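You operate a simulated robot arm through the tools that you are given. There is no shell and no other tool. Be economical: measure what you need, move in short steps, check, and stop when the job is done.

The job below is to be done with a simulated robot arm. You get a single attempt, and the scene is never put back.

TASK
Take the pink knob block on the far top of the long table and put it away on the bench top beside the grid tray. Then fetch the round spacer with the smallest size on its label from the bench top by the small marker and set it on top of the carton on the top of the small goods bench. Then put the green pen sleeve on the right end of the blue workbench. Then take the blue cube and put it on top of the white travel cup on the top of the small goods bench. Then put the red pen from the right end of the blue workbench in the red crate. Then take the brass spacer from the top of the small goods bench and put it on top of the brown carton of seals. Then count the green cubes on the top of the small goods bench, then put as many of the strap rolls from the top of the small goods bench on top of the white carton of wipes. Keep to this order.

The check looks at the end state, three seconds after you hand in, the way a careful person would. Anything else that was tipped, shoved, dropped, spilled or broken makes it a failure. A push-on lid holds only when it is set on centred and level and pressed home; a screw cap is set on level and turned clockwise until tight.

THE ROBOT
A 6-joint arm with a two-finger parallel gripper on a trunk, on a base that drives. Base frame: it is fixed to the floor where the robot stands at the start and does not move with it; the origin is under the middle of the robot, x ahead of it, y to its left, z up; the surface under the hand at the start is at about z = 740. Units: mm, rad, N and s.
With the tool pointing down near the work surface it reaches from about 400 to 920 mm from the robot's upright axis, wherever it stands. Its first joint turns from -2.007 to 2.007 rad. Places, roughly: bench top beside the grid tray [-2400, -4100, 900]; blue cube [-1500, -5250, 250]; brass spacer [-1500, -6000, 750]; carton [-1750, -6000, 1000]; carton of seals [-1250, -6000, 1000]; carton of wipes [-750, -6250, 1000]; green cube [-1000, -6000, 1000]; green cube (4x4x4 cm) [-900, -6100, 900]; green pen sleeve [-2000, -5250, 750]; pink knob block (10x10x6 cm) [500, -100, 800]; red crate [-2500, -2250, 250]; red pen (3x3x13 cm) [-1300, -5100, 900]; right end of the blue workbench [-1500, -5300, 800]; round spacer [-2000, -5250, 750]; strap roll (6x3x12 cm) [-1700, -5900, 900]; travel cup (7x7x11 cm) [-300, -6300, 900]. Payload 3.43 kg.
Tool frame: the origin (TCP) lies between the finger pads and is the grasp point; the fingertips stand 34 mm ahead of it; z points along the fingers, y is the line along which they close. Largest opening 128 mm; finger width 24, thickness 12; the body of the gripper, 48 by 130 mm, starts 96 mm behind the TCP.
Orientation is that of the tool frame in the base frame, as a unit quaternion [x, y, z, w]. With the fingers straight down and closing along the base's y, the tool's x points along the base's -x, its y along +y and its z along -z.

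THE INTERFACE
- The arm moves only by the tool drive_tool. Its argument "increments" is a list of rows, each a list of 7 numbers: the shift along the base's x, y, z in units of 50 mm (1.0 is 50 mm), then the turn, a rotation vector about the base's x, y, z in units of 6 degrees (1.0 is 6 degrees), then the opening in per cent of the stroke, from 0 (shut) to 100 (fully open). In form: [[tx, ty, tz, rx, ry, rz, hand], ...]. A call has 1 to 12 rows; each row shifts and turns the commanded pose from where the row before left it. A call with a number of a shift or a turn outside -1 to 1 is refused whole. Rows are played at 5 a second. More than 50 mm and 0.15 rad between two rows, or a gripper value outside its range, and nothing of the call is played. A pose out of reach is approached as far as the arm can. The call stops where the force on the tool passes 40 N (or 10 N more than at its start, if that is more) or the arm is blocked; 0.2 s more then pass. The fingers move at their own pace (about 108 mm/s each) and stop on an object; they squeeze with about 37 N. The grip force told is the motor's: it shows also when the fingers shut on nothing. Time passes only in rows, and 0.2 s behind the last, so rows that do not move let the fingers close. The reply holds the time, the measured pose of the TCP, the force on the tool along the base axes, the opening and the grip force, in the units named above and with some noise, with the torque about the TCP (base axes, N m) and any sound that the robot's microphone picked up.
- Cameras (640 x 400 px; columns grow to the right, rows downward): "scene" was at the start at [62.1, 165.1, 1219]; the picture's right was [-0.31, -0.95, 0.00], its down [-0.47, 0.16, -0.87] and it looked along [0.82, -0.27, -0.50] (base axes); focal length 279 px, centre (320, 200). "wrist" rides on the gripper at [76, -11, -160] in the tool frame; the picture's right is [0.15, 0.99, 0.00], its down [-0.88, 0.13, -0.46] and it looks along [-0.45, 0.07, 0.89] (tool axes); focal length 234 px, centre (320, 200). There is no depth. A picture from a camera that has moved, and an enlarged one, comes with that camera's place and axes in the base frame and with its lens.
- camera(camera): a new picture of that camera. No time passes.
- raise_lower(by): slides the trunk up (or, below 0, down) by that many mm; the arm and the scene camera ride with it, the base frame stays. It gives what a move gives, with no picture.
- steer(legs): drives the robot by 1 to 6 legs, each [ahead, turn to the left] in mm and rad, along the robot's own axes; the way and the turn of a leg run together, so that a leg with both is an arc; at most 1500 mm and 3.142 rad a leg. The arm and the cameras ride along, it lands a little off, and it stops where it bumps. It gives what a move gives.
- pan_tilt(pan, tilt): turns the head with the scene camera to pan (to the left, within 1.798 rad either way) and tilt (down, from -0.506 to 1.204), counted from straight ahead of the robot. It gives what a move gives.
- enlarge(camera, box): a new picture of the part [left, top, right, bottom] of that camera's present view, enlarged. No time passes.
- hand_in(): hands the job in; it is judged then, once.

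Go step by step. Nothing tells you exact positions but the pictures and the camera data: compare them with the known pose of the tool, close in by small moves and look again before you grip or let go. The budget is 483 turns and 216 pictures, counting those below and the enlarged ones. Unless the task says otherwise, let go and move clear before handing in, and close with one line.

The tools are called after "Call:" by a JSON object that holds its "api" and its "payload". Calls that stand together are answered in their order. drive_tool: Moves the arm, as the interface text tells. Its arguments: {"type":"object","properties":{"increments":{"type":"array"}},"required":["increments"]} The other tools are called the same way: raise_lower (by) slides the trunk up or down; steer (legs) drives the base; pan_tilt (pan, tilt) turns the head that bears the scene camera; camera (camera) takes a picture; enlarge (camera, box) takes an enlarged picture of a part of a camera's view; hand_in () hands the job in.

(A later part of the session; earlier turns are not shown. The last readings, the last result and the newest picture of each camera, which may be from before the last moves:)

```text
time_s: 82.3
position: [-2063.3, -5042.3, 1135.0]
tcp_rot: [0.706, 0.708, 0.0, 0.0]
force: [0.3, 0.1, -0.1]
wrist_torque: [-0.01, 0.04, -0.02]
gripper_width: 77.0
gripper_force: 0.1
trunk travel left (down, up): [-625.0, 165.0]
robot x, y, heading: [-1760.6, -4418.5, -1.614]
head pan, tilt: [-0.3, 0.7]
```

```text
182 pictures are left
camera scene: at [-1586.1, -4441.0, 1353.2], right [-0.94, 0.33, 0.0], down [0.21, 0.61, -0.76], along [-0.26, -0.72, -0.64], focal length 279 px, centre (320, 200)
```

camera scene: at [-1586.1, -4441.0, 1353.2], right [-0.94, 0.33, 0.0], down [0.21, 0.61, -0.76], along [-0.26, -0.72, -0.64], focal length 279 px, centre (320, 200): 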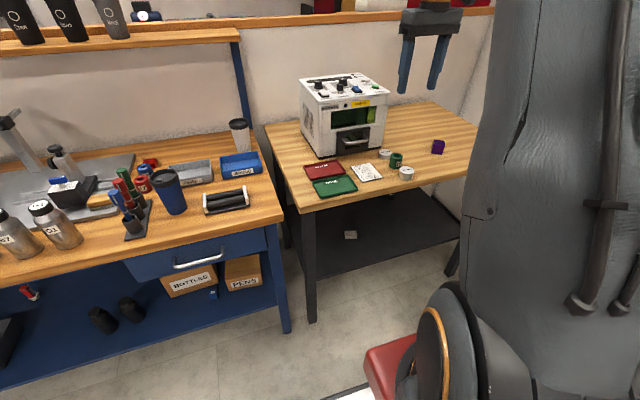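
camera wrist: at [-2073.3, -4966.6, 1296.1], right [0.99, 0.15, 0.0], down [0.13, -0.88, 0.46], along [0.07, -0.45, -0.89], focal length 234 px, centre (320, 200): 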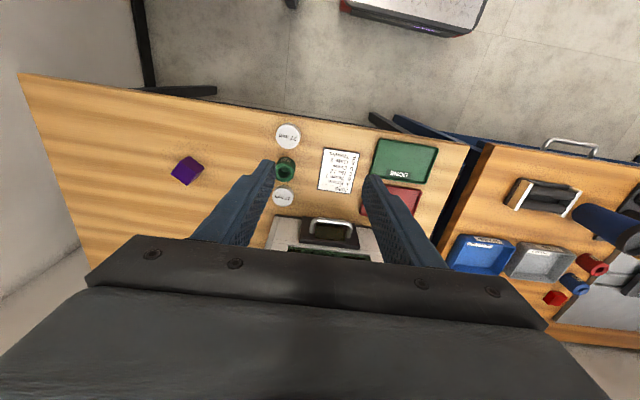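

Combining both cameras, the bench top is at z≈800 and the 17 mm spacer at about [-2121, -5214]. That is near the reach limit, so I'll drive 150 mm forward and re-measure.

Call:
{"api": "steer", "payload": {"legs": [[150, 0]]}}

Call:
{"api": "drive_tool", "payload": {"increments": [[-0.9, 0, 0, 0, 0, 0, 60], [-0.2, 0.5, -0.5, 0, 0, 0, 60], [0, 0.3, -0.9, 0, 0, 0, 60], [0, 0, -0.9, 0, 0, 0, 60], [0, 0, 0, 0, 0, 0, 60]]}}

Call:
{"api": "camera", "payload": {"camera": "wrist"}}

Call:
{"api": "camera", "payload": {"camera": "scene"}}

```text
time_s: 83.7
position: [-2066.7, -5191.9, 1135.5]
tcp_rot: [0.706, 0.708, 0.0, 0.0]
force: [-0.2, 0.3, 0.3]
wrist_torque: [-0.05, 0.01, 0.03]
gripper_width: 76.7
gripper_force: 0.0
trunk travel left (down, up): [-625.0, 165.0]
robot x, y, heading: [-1764.7, -4563.2, -1.607]
head pan, tilt: [-0.3, 0.7]
```

```text
time_s: 84.8
position: [-2125.3, -5154.6, 1022.5]
tcp_rot: [0.706, 0.708, 0.001, 0.0]
force: [0.1, 0.9, -0.6]
wrist_torque: [0.0, -0.03, 0.0]
gripper_width: 76.7
gripper_force: 0.0
trunk travel left (down, up): [-625.0, 165.0]
robot x, y, heading: [-1765.5, -4569.6, -1.605]
head pan, tilt: [-0.3, 0.7]
```

```text
181 pictures are left
camera wrist: at [-2136.4, -5077.8, 1183.0], right [0.99, 0.15, 0.0], down [0.13, -0.88, 0.46], along [0.07, -0.45, -0.89], focal length 234 px, centre (320, 200)
```

wrist: 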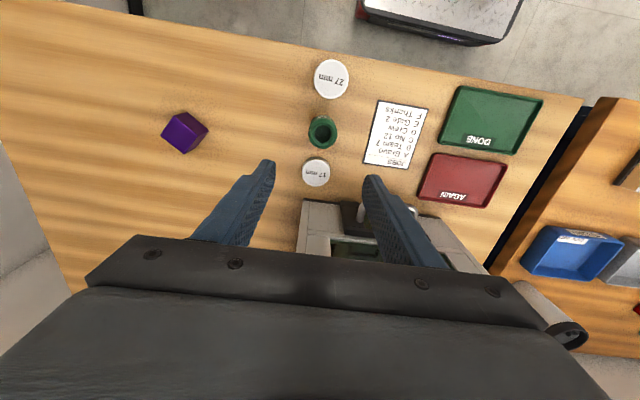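

```text
180 pictures are left
camera scene: at [-1591.8, -4588.3, 1353.2], right [-0.94, 0.33, 0.0], down [0.21, 0.61, -0.76], along [-0.25, -0.72, -0.64], focal length 279 px, centre (320, 200)
```

scene: 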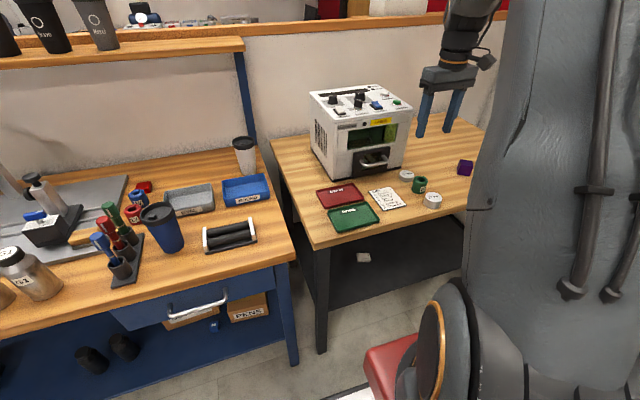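

The spacer is at [-2122, -5213] with its top at z≈815. I'll line up over it and descend in two steps, watching the machine clearance.

Call:
{"api": "drive_tool", "payload": {"increments": [[0.06, -0.56, 0, 0, 0, 0, 60], [0, -0.56, 0, 0, 0, 0, 60], [0, 0, -0.9, 0, 0, 0, 60], [0, 0, -0.9, 0, 0, 0, 60], [0, 0, 0, 0, 0, 0, 60]]}}

Call:
{"api": "camera", "payload": {"camera": "wrist"}}

Call:
{"api": "enlarge", "payload": {"camera": "scene", "box": [290, 40, 510, 230]}}

```text
time_s: 86.0
position: [-2118.3, -5211.7, 933.5]
tcp_rot: [0.705, 0.709, -0.001, 0.0]
force: [-0.2, 0.7, 0.3]
wrist_torque: [0.01, 0.01, 0.01]
gripper_width: 76.9
gripper_force: 0.0
trunk travel left (down, up): [-625.0, 165.0]
robot x, y, heading: [-1763.9, -4565.6, -1.61]
head pan, tilt: [-0.3, 0.7]
```

```text
179 pictures are left
camera wrist: at [-2128.6, -5133.7, 1093.7], right [0.99, 0.15, 0.0], down [0.13, -0.88, 0.46], along [0.07, -0.45, -0.89], focal length 234 px, centre (320, 200)
```

wrist: 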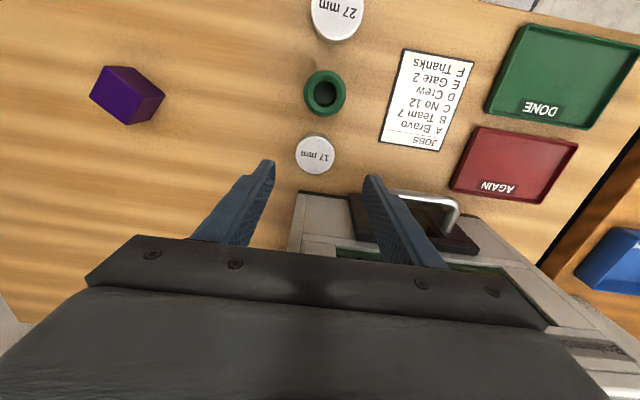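

```text
2.11 times, centred on (400, 135) of scene
camera zoom: at [-1591.8, -4588.3, 1353.2], right [-0.94, 0.33, 0.0], down [0.21, 0.61, -0.76], along [-0.25, -0.72, -0.64], focal length 588 px, centre (152, 337)
```

zoom: 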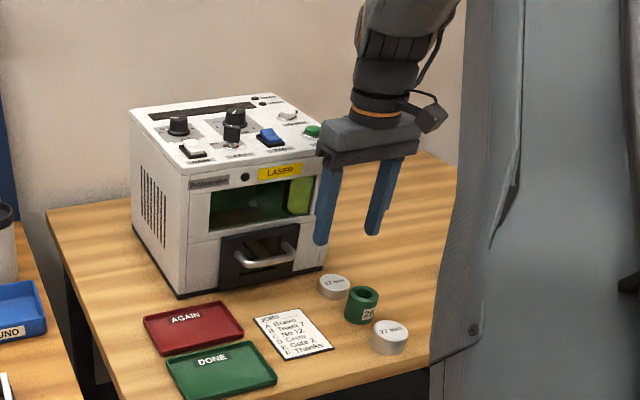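

Aligned. I'll descend to grip height, with the tips just above the bench.

Call:
{"api": "drive_tool", "payload": {"increments": [[-0.04, 0, -0.7, 0, 0, 0, 60], [0, 0, -0.7, 0, 0, 0, 60], [0, 0, -0.4, 0, 0, 0, 60], [0, 0, 0, 0, 0, 0, 60]]}}

Call:
{"api": "camera", "payload": {"camera": "wrist"}}

Call:
{"api": "enlarge", "payload": {"camera": "scene", "box": [340, 90, 480, 220]}}

```text
time_s: 87.0
position: [-2122.3, -5210.5, 841.6]
tcp_rot: [0.706, 0.708, 0.0, 0.0]
force: [-0.2, -0.3, 0.6]
wrist_torque: [0.0, -0.02, 0.04]
gripper_width: 76.6
gripper_force: 0.0
trunk travel left (down, up): [-625.0, 165.0]
robot x, y, heading: [-1762.9, -4566.7, -1.612]
head pan, tilt: [-0.3, 0.7]
```

```text
177 pictures are left
camera wrist: at [-2133.4, -5132.1, 1002.0], right [0.99, 0.15, 0.0], down [0.13, -0.88, 0.46], along [0.07, -0.45, -0.89], focal length 234 px, centre (320, 200)
```

wrist: 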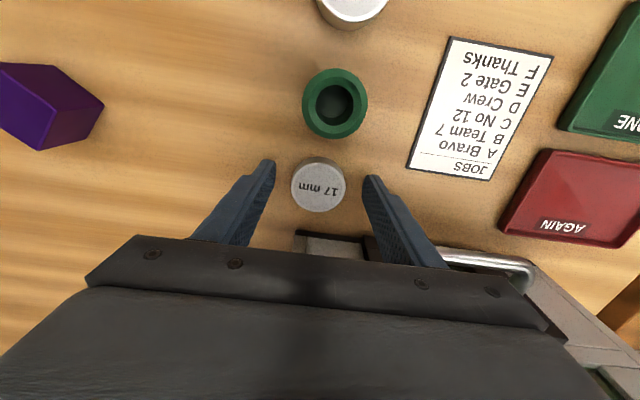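

```text
3.08 times, centred on (410, 155) of scene
camera zoom: at [-1591.8, -4588.3, 1353.2], right [-0.94, 0.33, 0.0], down [0.21, 0.61, -0.76], along [-0.25, -0.72, -0.64], focal length 859 px, centre (43, 338)
```

zoom: 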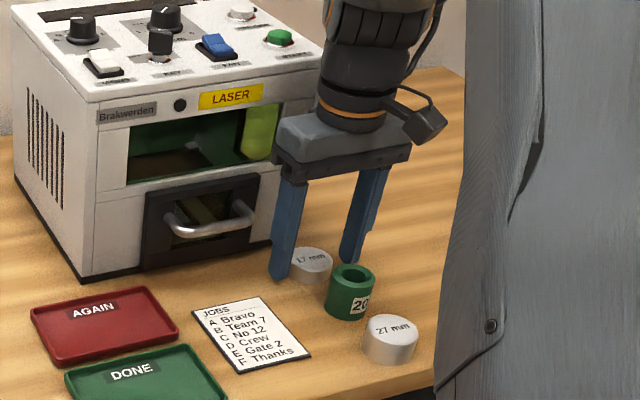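

The fingers straddle the spacer, so I'll lower a little more and close.

Call:
{"api": "drive_tool", "payload": {"increments": [[0, -0.02, -0.1, 0, 0, 0, 60], [0, 0, 0, 0, 0, 0, 60]]}}

Call:
{"api": "drive_tool", "payload": {"increments": [[0, 0, 0, 0, 0, 0, 0], [0, 0, 0, 0, 0, 0, 0], [0, 0, 0, 0, 0, 0, 0]]}}

Call:
{"api": "drive_tool", "payload": {"increments": [[0, 0, 0.4, 0, 0, 0, 0], [0, 0.0, 0.9, 0, 0, 0, 0], [0, 0, 0.9, 0, 0, 0, 0], [0, 0, 0, 0, 0, 0, 0]]}}

Call:
{"api": "camera", "payload": {"camera": "wrist"}}

```text
time_s: 87.7
position: [-2120.9, -5209.6, 837.5]
tcp_rot: [0.706, 0.709, 0.001, 0.0]
force: [-0.4, -1.1, 0.0]
wrist_torque: [0.02, 0.02, -0.02]
gripper_width: 77.1
gripper_force: 0.0
trunk travel left (down, up): [-625.0, 165.0]
robot x, y, heading: [-1761.1, -4566.6, -1.607]
head pan, tilt: [-0.3, 0.7]
```

```text
time_s: 88.5
position: [-2121.2, -5208.1, 837.9]
tcp_rot: [0.706, 0.708, 0.001, 0.0]
force: [1.1, -0.1, 0.6]
wrist_torque: [0.0, 0.02, 0.02]
gripper_width: 46.0
gripper_force: 36.6
trunk travel left (down, up): [-625.0, 165.0]
robot x, y, heading: [-1767.7, -4567.7, -1.606]
head pan, tilt: [-0.3, 0.7]
```

```text
time_s: 89.5
position: [-2121.9, -5210.3, 946.0]
tcp_rot: [0.706, 0.708, 0.0, -0.001]
force: [0.3, -0.2, -1.1]
wrist_torque: [-0.01, -0.01, -0.03]
gripper_width: 46.1
gripper_force: 36.7
trunk travel left (down, up): [-625.0, 165.0]
robot x, y, heading: [-1763.9, -4568.2, -1.607]
head pan, tilt: [-0.3, 0.7]
```

```text
175 pictures are left
camera wrist: at [-2133.1, -5134.1, 1107.0], right [0.99, 0.15, 0.0], down [0.13, -0.88, 0.46], along [0.07, -0.45, -0.89], focal length 234 px, centre (320, 200)
```

wrist: 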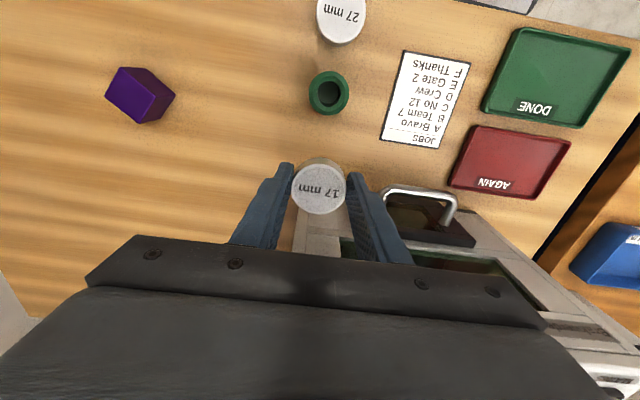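

The spacer is held. Now I'll lift, retract, and look over the partition to see how to reach the small goods bench.

Call:
{"api": "drive_tool", "payload": {"increments": [[0, 0.1, 0.95, 0, 0, 0, 0], [0, 0.1, 0.95, 0, 0, 0, 0], [0, 0.1, 0.95, 0, 0, 0, 0], [0, 0.1, 0.95, 0, 0, 0, 0], [0.6, 0.7, 0, 0, 0, 0, 0], [0.6, 0.7, 0, 0, 0, 0, 0], [0.6, 0.7, 0, 0, 0, 0, 0], [0.6, 0.7, 0, 0, 0, 0, 0], [0.6, 0.7, 0, 0, 0, 0, 0], [0.6, 0.4, 0, 0, 0, 0, 0]]}}

Call:
{"api": "raise_lower", "payload": {"by": 160}}

Call:
{"api": "pan_tilt", "payload": {"pan": 0.4, "tilt": 0.3}}

Call:
{"api": "camera", "payload": {"camera": "scene"}}

```text
time_s: 91.7
position: [-1938.4, -4990.9, 1136.0]
tcp_rot: [0.706, 0.709, 0.0, 0.0]
force: [0.1, 0.2, -1.1]
wrist_torque: [-0.01, 0.0, 0.0]
gripper_width: 46.4
gripper_force: 37.1
trunk travel left (down, up): [-625.0, 165.0]
robot x, y, heading: [-1764.2, -4567.8, -1.605]
head pan, tilt: [-0.3, 0.7]
```

```text
time_s: 93.5
position: [-1939.5, -4993.5, 1296.8]
tcp_rot: [0.706, 0.708, -0.001, 0.001]
force: [-0.7, 0.3, 0.2]
wrist_torque: [0.01, -0.02, 0.01]
gripper_width: 46.0
gripper_force: 37.3
trunk travel left (down, up): [-785.0, 5.0]
robot x, y, heading: [-1763.5, -4568.6, -1.611]
head pan, tilt: [-0.3, 0.7]
```

```text
time_s: 94.5
position: [-1940.4, -4993.1, 1295.3]
tcp_rot: [0.706, 0.708, 0.001, 0.0]
force: [0.0, -0.5, -2.0]
wrist_torque: [0.02, 0.01, 0.02]
gripper_width: 46.0
gripper_force: 36.8
trunk travel left (down, up): [-785.0, 5.0]
robot x, y, heading: [-1762.6, -4567.6, -1.613]
head pan, tilt: [0.4, 0.3]
```

```text
174 pictures are left
camera scene: at [-1528.9, -4551.0, 1549.3], right [-0.94, -0.35, 0.0], down [-0.1, 0.28, -0.96], along [0.34, -0.89, -0.3], focal length 279 px, centre (320, 200)
```

scene: 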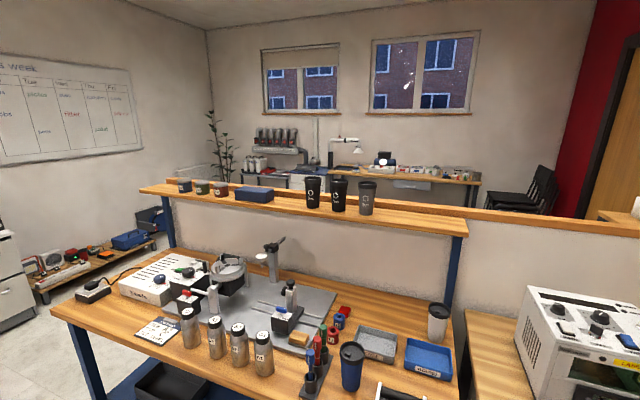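

A partition stands behind the blue bench, so the small goods bench must be hidden just behind it, reached around the blue bench's left end. I'll back up, turn to face +x between the cart and the bench, and check the way.

Call:
{"api": "steer", "payload": {"legs": [[-100, 0], [0, 1.6]]}}

Call:
{"api": "pan_tilt", "payload": {"pan": 0, "tilt": 0.4}}

Call:
{"api": "camera", "payload": {"camera": "scene"}}

```text
time_s: 99.7
position: [-1320.9, -4611.2, 1295.3]
tcp_rot: [-0.04, 0.999, 0.0, 0.0]
force: [-0.1, 0.7, -1.4]
wrist_torque: [-0.01, 0.01, 0.03]
gripper_width: 46.2
gripper_force: 37.4
trunk travel left (down, up): [-785.0, 5.0]
robot x, y, heading: [-1761.6, -4469.4, 0.037]
head pan, tilt: [0.4, 0.3]
```

```text
time_s: 100.6
position: [-1319.7, -4612.2, 1295.0]
tcp_rot: [-0.04, 0.999, 0.0, -0.001]
force: [-0.1, 0.0, -0.9]
wrist_torque: [0.0, 0.04, -0.02]
gripper_width: 46.0
gripper_force: 37.0
trunk travel left (down, up): [-785.0, 5.0]
robot x, y, heading: [-1758.4, -4468.2, 0.041]
head pan, tilt: [0.0, 0.4]
```

```text
173 pictures are left
camera scene: at [-1784.8, -4275.2, 1540.1], right [0.04, -1.0, 0.0], down [-0.39, -0.02, -0.92], along [0.92, 0.04, -0.39], focal length 279 px, centre (320, 200)
```

scene: 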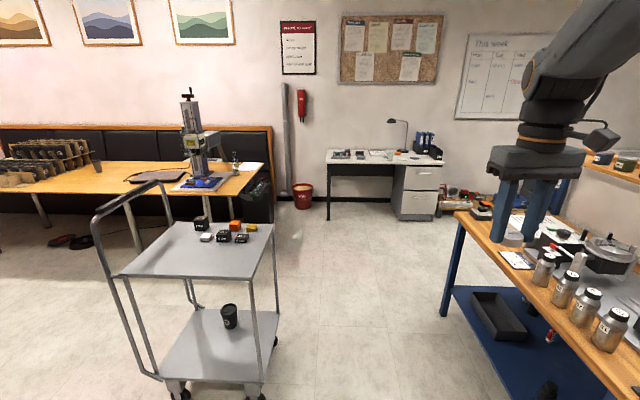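

The aisle between cart and bench is open. I'll drive through to about [480, -4500], turn right and look down the passage.

Call:
{"api": "steer", "payload": {"legs": [[0, -0.05], [1500, 0], [750, 0], [0, -1.56]]}}

Call:
{"api": "pan_tilt", "payload": {"pan": -0.3, "tilt": 0.4}}

Call:
{"api": "camera", "payload": {"camera": "scene"}}

```text
time_s: 116.0
position: [319.6, -4942.4, 1295.3]
tcp_rot: [0.709, 0.706, 0.0, 0.001]
force: [0.1, 0.2, -0.3]
wrist_torque: [0.03, 0.03, -0.01]
gripper_width: 45.9
gripper_force: 36.4
trunk travel left (down, up): [-785.0, 5.0]
robot x, y, heading: [502.6, -4518.3, -1.616]
head pan, tilt: [0.0, 0.4]
```

```text
time_s: 116.8
position: [321.0, -4941.7, 1295.3]
tcp_rot: [0.709, 0.705, 0.0, 0.0]
force: [0.3, -0.2, -1.1]
wrist_torque: [0.0, 0.02, -0.01]
gripper_width: 46.2
gripper_force: 36.9
trunk travel left (down, up): [-785.0, 5.0]
robot x, y, heading: [501.9, -4512.9, -1.618]
head pan, tilt: [-0.3, 0.4]
```

```text
172 pictures are left
camera scene: at [672.2, -4502.9, 1540.1], right [-0.94, 0.34, 0.0], down [0.13, 0.37, -0.92], along [-0.31, -0.87, -0.39], focal length 279 px, centre (320, 200)
```

scene: 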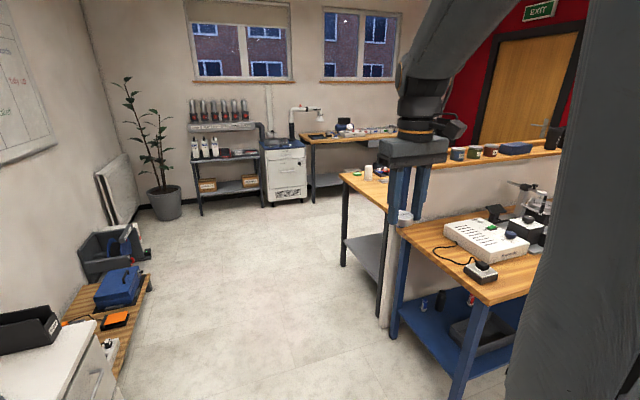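

The small goods bench is just behind the partition, and the passage is clear. I'll drive down to y≈-7100 and turn right.

Call:
{"api": "steer", "payload": {"legs": [[1500, 0], [1100, 0], [0, -1.57]]}}

Call:
{"api": "pan_tilt", "payload": {"pan": -0.5, "tilt": 0.45}}

Call:
{"api": "camera", "payload": {"camera": "scene"}}

```text
time_s: 133.1
position: [-36.0, -6917.2, 1296.5]
tcp_rot: [1.0, 0.014, 0.0, 0.0]
force: [0.0, 0.0, -1.5]
wrist_torque: [-0.02, 0.01, 0.0]
gripper_width: 46.3
gripper_force: 36.9
trunk travel left (down, up): [-785.0, 5.0]
robot x, y, heading: [393.7, -7084.2, 3.126]
head pan, tilt: [-0.3, 0.4]
```

```text
time_s: 133.8
position: [-35.8, -6917.7, 1296.0]
tcp_rot: [1.0, 0.014, 0.0, 0.0]
force: [0.2, 0.0, 0.1]
wrist_torque: [0.04, 0.0, 0.03]
gripper_width: 46.1
gripper_force: 36.3
trunk travel left (down, up): [-785.0, 5.0]
robot x, y, heading: [397.4, -7084.0, 3.127]
head pan, tilt: [-0.499, 0.45]
```

```text
171 pictures are left
camera scene: at [426.8, -7236.8, 1535.4], right [0.49, 0.87, 0.0], down [0.38, -0.21, -0.9], along [-0.79, 0.44, -0.44], focal length 279 px, centre (320, 200)
```

scene: 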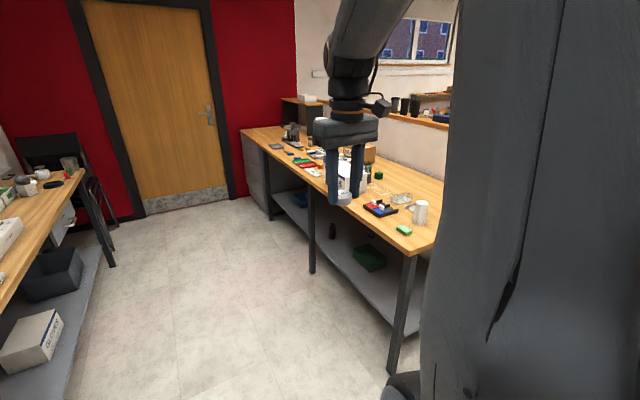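

I'm in the aisle along the small goods bench. I'll drive west to x≈-900, face the bench and survey it.

Call:
{"api": "steer", "payload": {"legs": [[1300, 0], [0, -1.555]]}}

Call:
{"api": "pan_tilt", "payload": {"pan": 0, "tilt": 0.5}}

Call:
{"api": "camera", "payload": {"camera": "scene"}}

```text
time_s: 143.9
position: [-703.4, -6634.1, 1295.3]
tcp_rot: [0.725, -0.689, 0.001, 0.0]
force: [-1.2, -0.1, 0.8]
wrist_torque: [-0.01, -0.02, 0.0]
gripper_width: 45.6
gripper_force: 36.7
trunk travel left (down, up): [-785.0, 5.0]
robot x, y, heading: [-859.0, -7067.3, 1.581]
head pan, tilt: [-0.499, 0.45]
```

```text
time_s: 144.9
position: [-703.5, -6634.8, 1295.5]
tcp_rot: [0.725, -0.689, 0.0, 0.0]
force: [0.0, 0.3, 0.1]
wrist_torque: [-0.01, -0.01, 0.01]
gripper_width: 46.0
gripper_force: 37.9
trunk travel left (down, up): [-785.0, 5.0]
robot x, y, heading: [-861.0, -7070.4, 1.577]
head pan, tilt: [0.0, 0.499]
```

```text
170 pictures are left
camera scene: at [-1052.4, -7093.9, 1530.9], right [1.0, 0.01, 0.0], down [0.0, -0.48, -0.88], along [-0.01, 0.88, -0.48], focal length 279 px, centre (320, 200)
```

scene: 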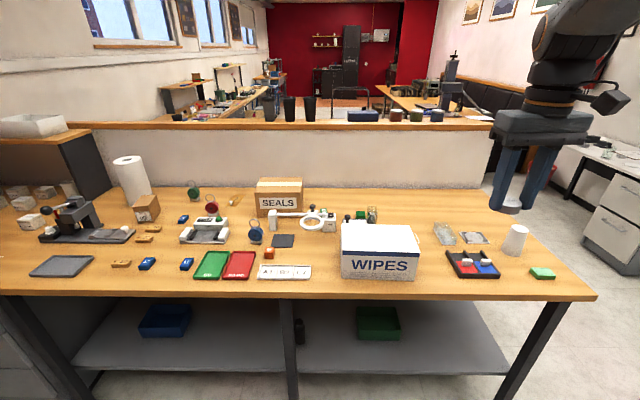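

Call:
{"api": "enlarge", "payload": {"camera": "scene", "box": [0, 140, 320, 300]}}

Call:
{"api": "enlarge", "payload": {"camera": "scene", "box": [250, 170, 570, 300]}}

```text
2.00 times, centred on (160, 220) of scene
camera zoom: at [-1052.4, -7093.9, 1530.9], right [1.0, 0.01, 0.0], down [0.0, -0.48, -0.88], along [-0.01, 0.88, -0.48], focal length 558 px, centre (640, 160)
```

zoom: 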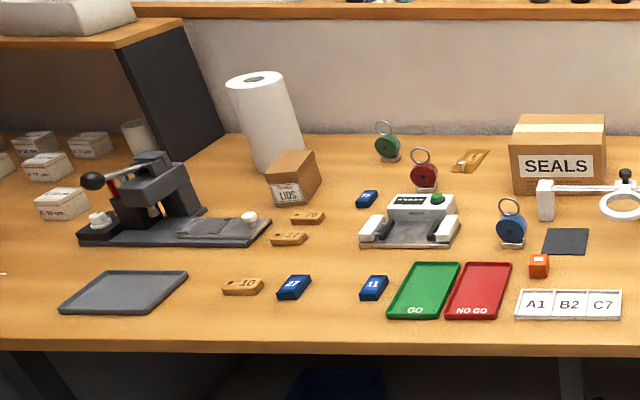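

```text
2.00 times, centred on (410, 235) of scene
camera zoom: at [-1052.4, -7093.9, 1530.9], right [1.0, 0.01, 0.0], down [0.0, -0.48, -0.88], along [-0.01, 0.88, -0.48], focal length 558 px, centre (140, 130)
```

zoom: 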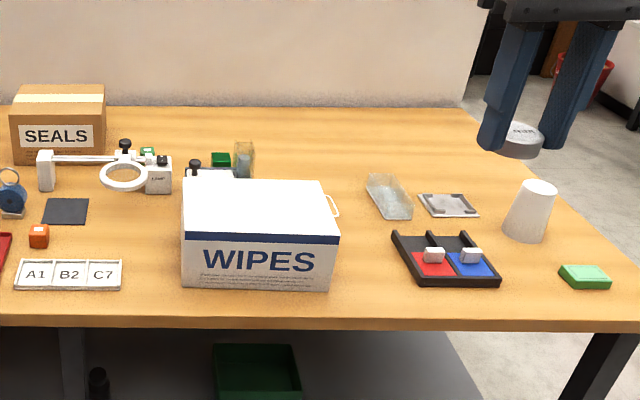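

"The carton" is the small LIDS box near [-1850, -5960] beside the paper roll, and the three ringed reels are the strap rolls. I'll drive along to stand in front of the LIDS carton.

Call:
{"api": "steer", "payload": {"legs": [[0, 1.56], [900, 0], [0, -1.57], [280, 0]]}}

Call:
{"api": "pan_tilt", "payload": {"pan": -0.1, "tilt": 0.65}}

Call:
{"api": "camera", "payload": {"camera": "scene"}}

Call:
{"api": "camera", "payload": {"camera": "wrist"}}

```text
time_s: 158.8
position: [-1562.8, -6317.0, 1295.0]
tcp_rot: [-0.699, 0.715, 0.0, 0.0]
force: [0.3, -0.3, -0.7]
wrist_torque: [0.02, 0.0, 0.02]
gripper_width: 45.9
gripper_force: 37.2
trunk travel left (down, up): [-785.0, 5.0]
robot x, y, heading: [-1748.6, -6733.6, 1.511]
head pan, tilt: [0.0, 0.499]
```

```text
time_s: 159.5
position: [-1562.8, -6316.3, 1295.2]
tcp_rot: [-0.699, 0.715, -0.001, 0.0]
force: [0.0, 0.3, -0.2]
wrist_torque: [-0.01, -0.02, 0.03]
gripper_width: 45.8
gripper_force: 36.6
trunk travel left (down, up): [-785.0, 5.0]
robot x, y, heading: [-1750.7, -6735.2, 1.514]
head pan, tilt: [-0.099, 0.649]
```

```text
167 pictures are left
camera scene: at [-1935.4, -6753.9, 1517.6], right [0.99, -0.16, 0.0], down [-0.1, -0.6, -0.8], along [0.13, 0.79, -0.6], focal length 279 px, centre (320, 200)
```

scene: 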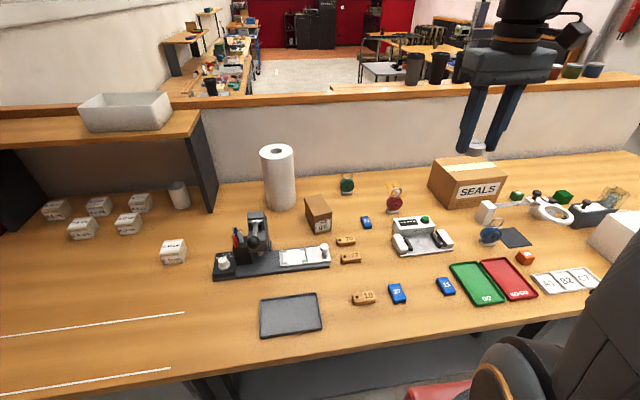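

```text
166 pictures are left
camera wrist: at [-1552.3, -6391.7, 1456.3], right [-0.99, -0.12, 0.0], down [-0.11, 0.88, 0.46], along [-0.06, 0.45, -0.89], focal length 234 px, centre (320, 200)
```

wrist: 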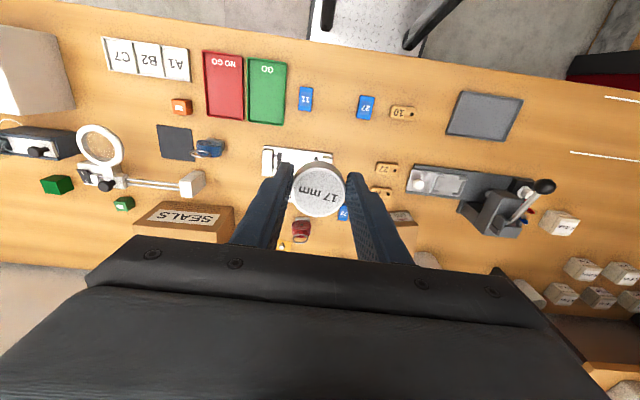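

The LIDS carton's top centre works out to [-1822, -6030, 942]. I'll move the spacer over it and lower partway, then check.

Call:
{"api": "drive_tool", "payload": {"increments": [[-0.648, 0.7, 0, 0, 0, 0, 0], [-0.648, 0.7, 0, 0, 0, 0, 0], [-0.648, 0.7, 0, 0, 0, 0, 0], [-0.648, 0.7, 0, 0, 0, 0, 0], [-0.648, 0.7, 0, 0, 0, 0, 0], [-0.648, 0.7, 0, 0, 0, 0, 0], [-0.648, 0.7, 0, 0, 0, 0, 0], [-0.648, 0.7, 0, 0, 0, 0, 0], [0, 0, -0.9, 0, 0, 0, 0], [0, 0, -0.9, 0, 0, 0, 0], [0, 0, -0.9, 0, 0, 0, 0], [0, 0, -0.9, 0, 0, 0, 0]]}}

Call:
{"api": "camera", "payload": {"camera": "scene"}}

Call:
{"api": "camera", "payload": {"camera": "wrist"}}

```text
time_s: 162.1
position: [-1818.1, -6039.3, 1113.3]
tcp_rot: [-0.699, 0.715, 0.0, 0.001]
force: [0.1, 0.4, -0.4]
wrist_torque: [0.0, -0.02, 0.01]
gripper_width: 45.8
gripper_force: 37.1
trunk travel left (down, up): [-785.0, 5.0]
robot x, y, heading: [-1751.3, -6734.5, 1.505]
head pan, tilt: [-0.099, 0.649]
```

```text
165 pictures are left
camera scene: at [-1935.5, -6754.1, 1517.5], right [0.99, -0.16, 0.0], down [-0.1, -0.6, -0.8], along [0.13, 0.79, -0.6], focal length 279 px, centre (320, 200)
```

scene: 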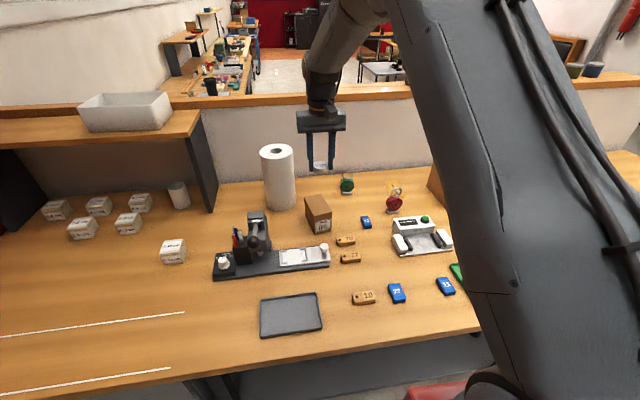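

```text
164 pictures are left
camera wrist: at [-1808.7, -6114.9, 1273.5], right [-0.99, -0.12, 0.0], down [-0.11, 0.88, 0.46], along [-0.06, 0.45, -0.89], focal length 234 px, centre (320, 200)
```

wrist: 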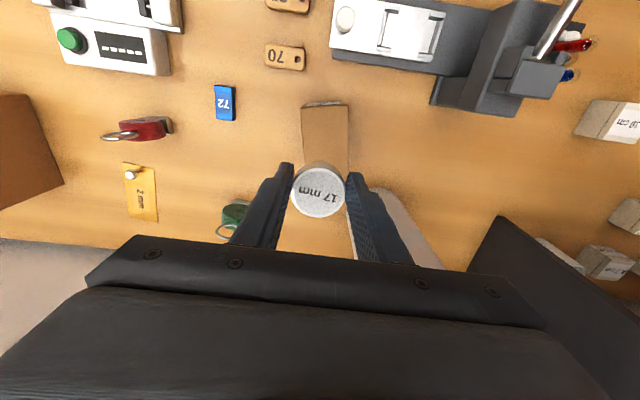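

Call:
{"api": "enlarge", "payload": {"camera": "scene", "box": [250, 100, 410, 260]}}

```text
2.50 times, centred on (330, 180) of scene
camera zoom: at [-1935.5, -6754.1, 1517.5], right [0.99, -0.16, 0.0], down [-0.1, -0.6, -0.8], along [0.13, 0.79, -0.6], focal length 698 px, centre (295, 250)
```

zoom: 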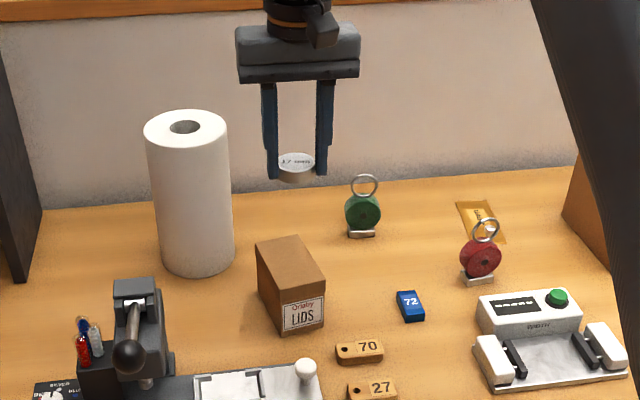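

The carton top is about 60 x 90 mm, and the spacer hangs nearly over it. I'll lower closer and check the centring.

Call:
{"api": "drive_tool", "payload": {"increments": [[-0.12, 0.06, -0.8, 0, 0, 0, 0], [0, 0, -0.8, 0, 0, 0, 0], [0, 0, 0, 0, 0, 0, 0]]}}

Call:
{"api": "enlarge", "payload": {"camera": "scene", "box": [270, 130, 370, 250]}}

Call:
{"api": "camera", "payload": {"camera": "wrist"}}

```text
time_s: 162.9
position: [-1824.6, -6032.5, 1036.0]
tcp_rot: [-0.698, 0.716, 0.0, -0.001]
force: [0.9, 0.2, -1.2]
wrist_torque: [-0.01, 0.01, 0.01]
gripper_width: 46.0
gripper_force: 36.6
trunk travel left (down, up): [-785.0, 5.0]
robot x, y, heading: [-1747.8, -6735.9, 1.511]
head pan, tilt: [-0.099, 0.649]
```

```text
3.33 times, centred on (320, 190) of scene
camera zoom: at [-1935.5, -6753.7, 1517.5], right [0.99, -0.16, 0.0], down [-0.1, -0.6, -0.8], along [0.13, 0.79, -0.6], focal length 930 px, centre (320, 233)
```

zoom: 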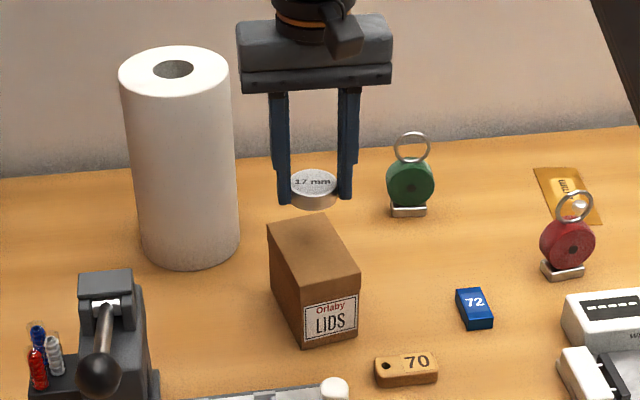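

```text
161 pictures are left
camera wrist: at [-1815.4, -6106.9, 1196.9], right [-0.99, -0.12, 0.0], down [-0.11, 0.88, 0.46], along [-0.06, 0.45, -0.89], focal length 234 px, centre (320, 200)
```

wrist: 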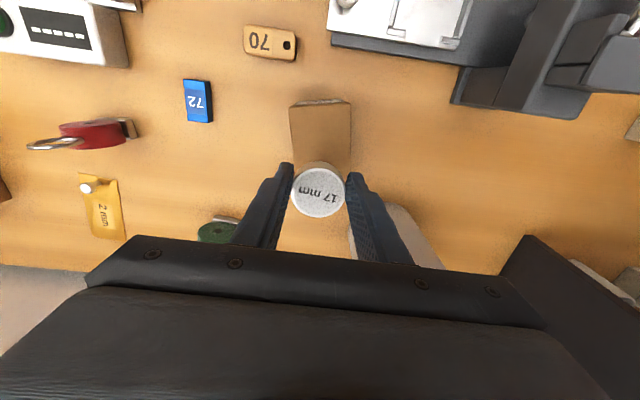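

The estimates agree on a carton top at z≈955–960, centred at about [-1826, -6041]. I'll shift slightly toward the robot and lower.

Call:
{"api": "drive_tool", "payload": {"increments": [[-0.03, -0.17, -0.3, 0, 0, 0, 0], [0, 0, -0.2, 0, 0, 0, 0], [0, 0, 0, 0, 0, 0, 0]]}}

Call:
{"api": "enlarge", "payload": {"camera": "scene", "box": [270, 130, 370, 250]}}

Call:
{"api": "camera", "payload": {"camera": "wrist"}}

```text
time_s: 163.7
position: [-1827.2, -6041.8, 1009.9]
tcp_rot: [-0.699, 0.715, -0.001, 0.0]
force: [0.1, 0.2, -0.9]
wrist_torque: [0.01, 0.01, 0.02]
gripper_width: 46.0
gripper_force: 37.0
trunk travel left (down, up): [-785.0, 5.0]
robot x, y, heading: [-1750.2, -6738.0, 1.509]
head pan, tilt: [-0.099, 0.649]
```

```text
3.33 times, centred on (320, 190) of scene
camera zoom: at [-1935.5, -6753.8, 1517.5], right [0.99, -0.16, 0.0], down [-0.1, -0.6, -0.8], along [0.13, 0.79, -0.6], focal length 930 px, centre (320, 233)
```

zoom: 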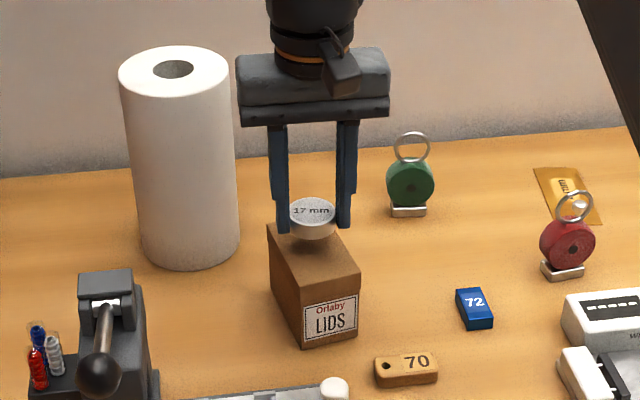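

```text
159 pictures are left
camera wrist: at [-1818.3, -6117.3, 1170.7], right [-0.99, -0.12, 0.0], down [-0.11, 0.88, 0.46], along [-0.06, 0.45, -0.89], focal length 234 px, centre (320, 200)
```

wrist: 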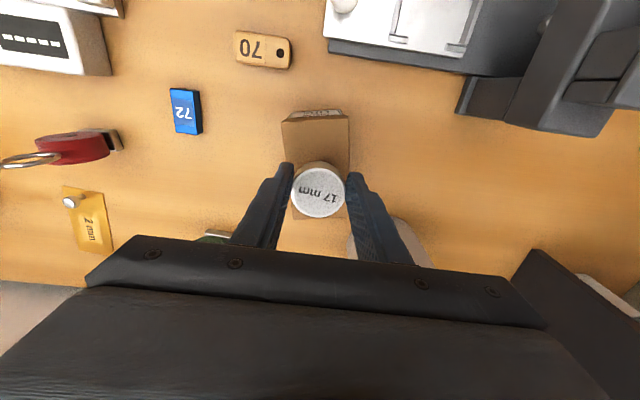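

Centring looks good in both views. I'll lower to contact.

Call:
{"api": "drive_tool", "payload": {"increments": [[0, -0.06, -0.12, 0, 0, 0, 0], [0, 0, -0.06, 0, 0, 0, 0], [0, 0, 0, 0, 0, 0, 0]]}}

Call:
{"api": "drive_tool", "payload": {"increments": [[0, 0, -0.06, 0, 0, 0, 0], [0, 0, 0, 0, 0, 0, 0]]}}

Call:
{"api": "drive_tool", "payload": {"increments": [[0, 0, -0.06, 0, 0, 0, 0], [0, 0, 0, 0, 0, 0, 0]]}}

Call:
{"api": "enlarge", "payload": {"camera": "scene", "box": [280, 160, 360, 240]}}

```text
time_s: 164.5
position: [-1827.4, -6044.8, 1001.0]
tcp_rot: [-0.699, 0.715, 0.0, 0.0]
force: [-0.3, -0.2, -1.2]
wrist_torque: [0.01, 0.02, 0.0]
gripper_width: 46.0
gripper_force: 36.6
trunk travel left (down, up): [-785.0, 5.0]
robot x, y, heading: [-1750.0, -6738.5, 1.512]
head pan, tilt: [-0.099, 0.649]
```

```text
time_s: 165.1
position: [-1827.2, -6044.5, 997.0]
tcp_rot: [-0.699, 0.715, 0.0, 0.001]
force: [-0.1, -0.8, -0.7]
wrist_torque: [-0.02, 0.02, 0.02]
gripper_width: 46.0
gripper_force: 37.5
trunk travel left (down, up): [-785.0, 5.0]
robot x, y, heading: [-1748.1, -6735.4, 1.508]
head pan, tilt: [-0.099, 0.649]
```

```text
time_s: 165.7
position: [-1829.2, -6046.0, 996.0]
tcp_rot: [-0.699, 0.715, 0.001, 0.0]
force: [0.4, -0.4, -1.1]
wrist_torque: [-0.03, 0.02, 0.01]
gripper_width: 45.9
gripper_force: 36.4
trunk travel left (down, up): [-785.0, 5.0]
robot x, y, heading: [-1748.8, -6736.6, 1.514]
head pan, tilt: [-0.099, 0.649]
```

```text
5.00 times, centred on (320, 200) of scene
camera zoom: at [-1935.5, -6753.8, 1517.5], right [0.99, -0.16, 0.0], down [-0.1, -0.6, -0.8], along [0.13, 0.79, -0.6], focal length 1396 px, centre (320, 200)
```

zoom: 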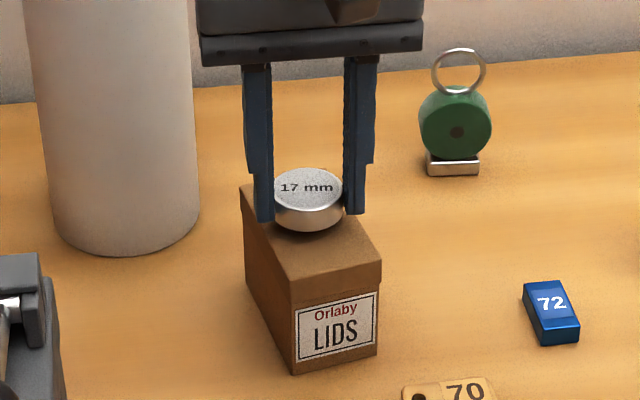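

Call:
{"api": "drive_tool", "payload": {"increments": [[0.04, -0.08, -0.08, 0, 0, 0, 0], [0, 0, 0, 0, 0, 0, 0]]}}

Call:
{"api": "drive_tool", "payload": {"increments": [[0, 0, -0.06, 0, 0, 0, 0], [0, 0, 0, 0, 0, 0, 0]]}}

Call:
{"api": "drive_tool", "payload": {"increments": [[0, 0, -0.06, 0, 0, 0, 0], [0, 0, 0, 0, 0, 0, 0]]}}

Call:
{"api": "enlarge", "payload": {"camera": "scene", "box": [280, 160, 360, 240]}}

```text
time_s: 166.3
position: [-1826.5, -6049.2, 993.3]
tcp_rot: [-0.699, 0.715, 0.0, 0.0]
force: [0.0, -0.5, -1.3]
wrist_torque: [-0.02, -0.01, 0.0]
gripper_width: 46.2
gripper_force: 37.1
trunk travel left (down, up): [-785.0, 5.0]
robot x, y, heading: [-1751.1, -6737.2, 1.505]
head pan, tilt: [-0.099, 0.649]
```

```text
time_s: 166.9
position: [-1827.0, -6049.4, 988.8]
tcp_rot: [-0.699, 0.715, 0.0, 0.0]
force: [0.7, -0.4, -0.5]
wrist_torque: [0.0, -0.02, 0.0]
gripper_width: 45.6
gripper_force: 36.7
trunk travel left (down, up): [-785.0, 5.0]
robot x, y, heading: [-1751.0, -6739.7, 1.505]
head pan, tilt: [-0.099, 0.649]
```

```text
time_s: 167.5
position: [-1826.7, -6048.5, 986.0]
tcp_rot: [-0.699, 0.715, 0.0, -0.001]
force: [0.9, -0.3, -0.9]
wrist_torque: [-0.01, -0.01, 0.02]
gripper_width: 45.9
gripper_force: 36.8
trunk travel left (down, up): [-785.0, 5.0]
robot x, y, heading: [-1751.9, -6737.6, 1.508]
head pan, tilt: [-0.099, 0.649]
```

```text
5.00 times, centred on (320, 200) of scene
camera zoom: at [-1935.5, -6753.8, 1517.5], right [0.99, -0.16, 0.0], down [-0.1, -0.6, -0.8], along [0.13, 0.79, -0.6], focal length 1396 px, centre (320, 200)
```

zoom: 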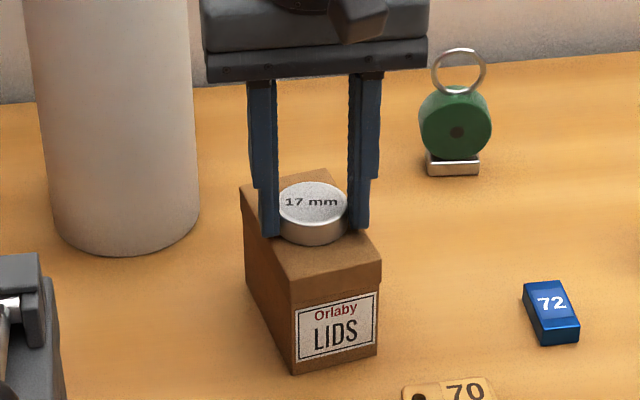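

Nearly down and well centred, so I'll continue in small steps.

Call:
{"api": "drive_tool", "payload": {"increments": [[0, 0, -0.05, 0, 0, 0, 0], [0, 0, 0, 0, 0, 0, 0]]}}

Call:
{"api": "drive_tool", "payload": {"increments": [[0, 0, -0.05, 0, 0, 0, 0], [0, 0, 0, 0, 0, 0, 0]]}}

Call:
{"api": "drive_tool", "payload": {"increments": [[0, 0, -0.05, 0, 0, 0, 0], [0, 0, 0, 0, 0, 0, 0]]}}

```text
time_s: 168.1
position: [-1826.8, -6049.1, 983.6]
tcp_rot: [-0.699, 0.716, 0.0, 0.0]
force: [-0.1, -1.0, -1.9]
wrist_torque: [0.0, -0.01, 0.0]
gripper_width: 46.1
gripper_force: 37.1
trunk travel left (down, up): [-785.0, 5.0]
robot x, y, heading: [-1752.2, -6739.8, 1.511]
head pan, tilt: [-0.099, 0.649]
```

```text
time_s: 168.7
position: [-1826.8, -6047.7, 982.7]
tcp_rot: [-0.699, 0.715, 0.001, 0.0]
force: [3.3, -3.6, 17.6]
wrist_torque: [-0.14, -0.15, -0.02]
gripper_width: 45.8
gripper_force: 37.0
trunk travel left (down, up): [-785.0, 5.0]
robot x, y, heading: [-1748.4, -6742.4, 1.507]
head pan, tilt: [-0.099, 0.649]
```

```text
time_s: 169.3
position: [-1827.9, -6049.0, 980.9]
tcp_rot: [-0.699, 0.715, 0.002, 0.002]
force: [2.0, 2.0, 32.9]
wrist_torque: [0.39, -0.13, 0.02]
gripper_width: 46.2
gripper_force: 36.7
trunk travel left (down, up): [-785.0, 5.0]
robot x, y, heading: [-1751.5, -6739.2, 1.505]
head pan, tilt: [-0.099, 0.649]
```

Contact. I'll relieve the pressure, open, lift clear and check.

Call:
{"api": "drive_tool", "payload": {"increments": [[0, 0, 0.06, 0, 0, 0, 0], [0, 0, 0, 0, 0, 0, 55], [0, 0, 0, 0, 0, 0, 55], [0, 0, 0.4, 0, 0, 0, 55], [0, 0, 0.9, 0, 0, 0, 55], [0, 0, 0.9, 0, 0, 0, 55], [0, 0, 0.9, 0, 0, 0, 55], [0, 0, 0.9, 0, 0, 0, 55]]}}

Call:
{"api": "camera", "payload": {"camera": "scene"}}

Call:
{"api": "camera", "payload": {"camera": "wrist"}}

```text
time_s: 171.1
position: [-1827.1, -6050.1, 1184.2]
tcp_rot: [-0.699, 0.715, 0.0, 0.0]
force: [0.9, 0.1, -1.5]
wrist_torque: [-0.03, -0.01, 0.0]
gripper_width: 70.5
gripper_force: 0.1
trunk travel left (down, up): [-785.0, 5.0]
robot x, y, heading: [-1746.1, -6741.4, 1.509]
head pan, tilt: [-0.099, 0.649]
```

```text
156 pictures are left
camera scene: at [-1935.4, -6753.6, 1517.5], right [0.99, -0.16, 0.0], down [-0.1, -0.6, -0.8], along [0.13, 0.79, -0.6], focal length 279 px, centre (320, 200)
```

scene: 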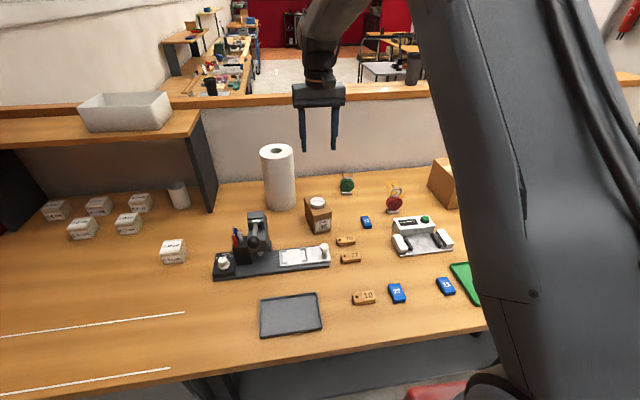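

```text
155 pictures are left
camera wrist: at [-1816.7, -6125.2, 1344.5], right [-0.99, -0.12, 0.0], down [-0.11, 0.88, 0.45], along [-0.06, 0.45, -0.89], focal length 234 px, centre (320, 200)
```

wrist: 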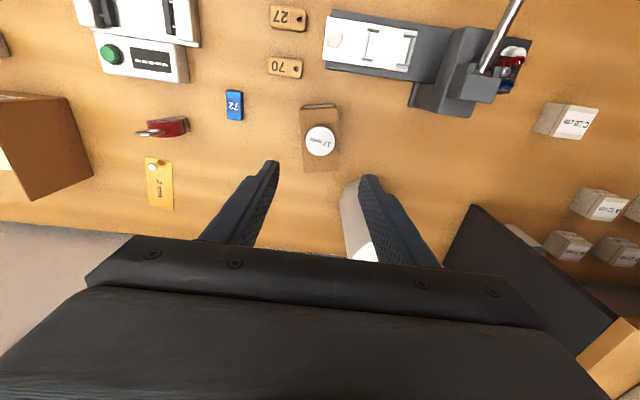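

The 17 mm spacer sits centred on the LIDS carton. Next is the green pen sleeve, so I'll retract the arm and drive back around to the marker bench.

Call:
{"api": "drive_tool", "payload": {"increments": [[0.64, -0.65, 0.3, 0, 0, 0, 55], [0.64, -0.65, 0.3, 0, 0, 0, 55], [0.64, -0.65, 0.3, 0, 0, 0, 55], [0.64, -0.65, 0.3, 0, 0, 0, 55], [0.64, -0.65, 0.3, 0, 0, 0, 55], [0.64, -0.65, 0.3, 0, 0, 0, 55], [0.64, -0.65, 0.3, 0, 0, 0, 55], [0.64, -0.65, 0.2, 0, 0, 0, 55]]}}

Call:
{"api": "steer", "payload": {"legs": [[-330, 0], [0, -1.51], [1500, 0], [680, 0]]}}

```text
time_s: 172.9
position: [-1574.3, -6307.4, 1293.8]
tcp_rot: [-0.7, 0.714, 0.0, 0.0]
force: [0.1, 1.1, -0.1]
wrist_torque: [-0.05, 0.0, 0.01]
gripper_width: 70.6
gripper_force: 0.1
trunk travel left (down, up): [-785.0, 5.0]
robot x, y, heading: [-1749.8, -6739.7, 1.509]
head pan, tilt: [-0.099, 0.649]
```

```text
time_s: 189.2
position: [861.0, -7270.9, 1294.3]
tcp_rot: [-0.003, 1.0, 0.001, 0.0]
force: [0.3, -0.3, 0.3]
wrist_torque: [0.03, -0.02, 0.01]
gripper_width: 70.5
gripper_force: 0.0
trunk travel left (down, up): [-785.0, 5.0]
robot x, y, heading: [430.3, -7110.3, -0.032]
head pan, tilt: [-0.099, 0.649]
```

Call:
{"api": "steer", "payload": {"legs": [[0, 1.6], [1500, 0], [1120, 0], [0, 1.57]]}}

Call:
{"api": "pan_tilt", "payload": {"pan": 0.3, "tilt": 0.45}}

Call:
{"api": "camera", "payload": {"camera": "scene"}}

```text
time_s: 209.7
position: [-41.7, -4322.2, 1294.0]
tcp_rot: [1.0, 0.025, 0.0, 0.0]
force: [0.3, 0.1, -0.3]
wrist_torque: [0.02, 0.02, -0.01]
gripper_width: 70.3
gripper_force: 0.1
trunk travel left (down, up): [-785.0, 5.0]
robot x, y, heading: [402.1, -4468.9, -3.136]
head pan, tilt: [-0.099, 0.649]
```

```text
time_s: 210.6
position: [-40.5, -4321.3, 1294.9]
tcp_rot: [1.0, 0.024, 0.0, 0.0]
force: [0.0, 0.1, 0.2]
wrist_torque: [0.01, -0.03, 0.02]
gripper_width: 70.5
gripper_force: 0.0
trunk travel left (down, up): [-785.0, 5.0]
robot x, y, heading: [399.3, -4468.0, -3.134]
head pan, tilt: [0.3, 0.45]
```

```text
154 pictures are left
camera scene: at [428.7, -4690.9, 1535.3], right [-0.3, 0.95, 0.0], down [0.42, 0.13, -0.9], along [-0.86, -0.27, -0.44], focal length 279 px, centre (320, 200)
```

scene: 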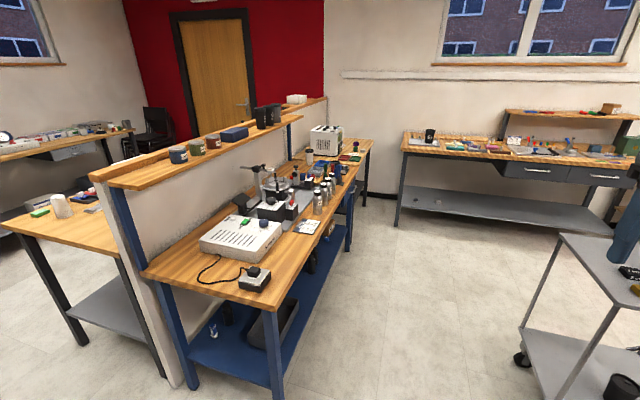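

The route is clear. I'll drive back to the marker bench and face it.

Call:
{"api": "steer", "payload": {"legs": [[1500, 0], [650, 0], [0, 1.56], [90, 0]]}}

Call:
{"api": "pan_tilt", "payload": {"pan": -0.3, "tilt": 0.7}}

Call:
{"api": "camera", "payload": {"camera": "scene"}}

```text
time_s: 225.4
position: [-1808.2, -5032.5, 1294.9]
tcp_rot: [0.678, 0.735, 0.0, 0.001]
force: [-0.1, 0.2, -0.6]
wrist_torque: [-0.02, 0.03, 0.01]
gripper_width: 70.6
gripper_force: 0.1
trunk travel left (down, up): [-785.0, 5.0]
robot x, y, heading: [-1672.1, -4588.6, -1.53]
head pan, tilt: [0.3, 0.45]
```

```text
time_s: 226.4
position: [-1808.3, -5030.8, 1294.3]
tcp_rot: [0.679, 0.734, 0.0, 0.0]
force: [0.6, 0.2, 1.0]
wrist_torque: [0.0, 0.02, -0.02]
gripper_width: 70.2
gripper_force: 0.1
trunk travel left (down, up): [-785.0, 5.0]
robot x, y, heading: [-1675.8, -4584.9, -1.534]
head pan, tilt: [-0.3, 0.7]
```

```text
153 pictures are left
camera scene: at [-1504.6, -4550.0, 1513.2], right [-0.97, 0.26, 0.0], down [0.17, 0.62, -0.77], along [-0.2, -0.74, -0.64], focal length 279 px, centre (320, 200)
```

scene: 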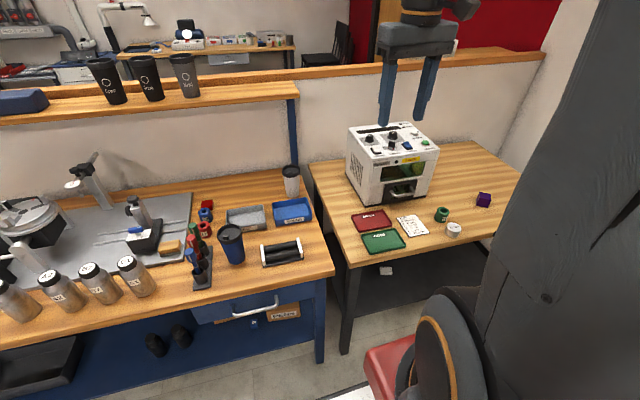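

Call:
{"api": "enlarge", "payload": {"camera": "scene", "box": [120, 160, 340, 300]}}

```text
2.86 times, centred on (230, 230) of scene
camera zoom: at [-1504.6, -4550.0, 1513.2], right [-0.97, 0.26, 0.0], down [0.17, 0.62, -0.77], along [-0.2, -0.74, -0.64], focal length 798 px, centre (577, 114)
```

zoom: 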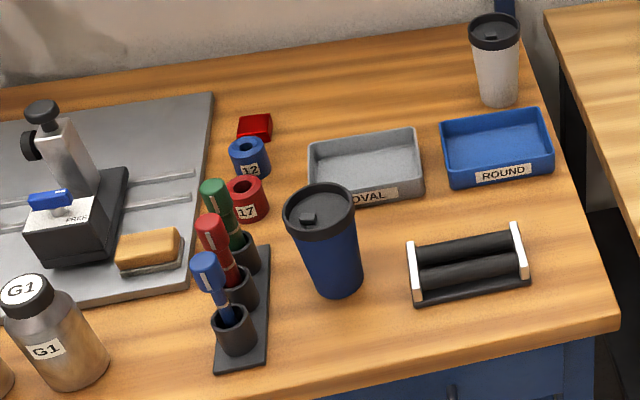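

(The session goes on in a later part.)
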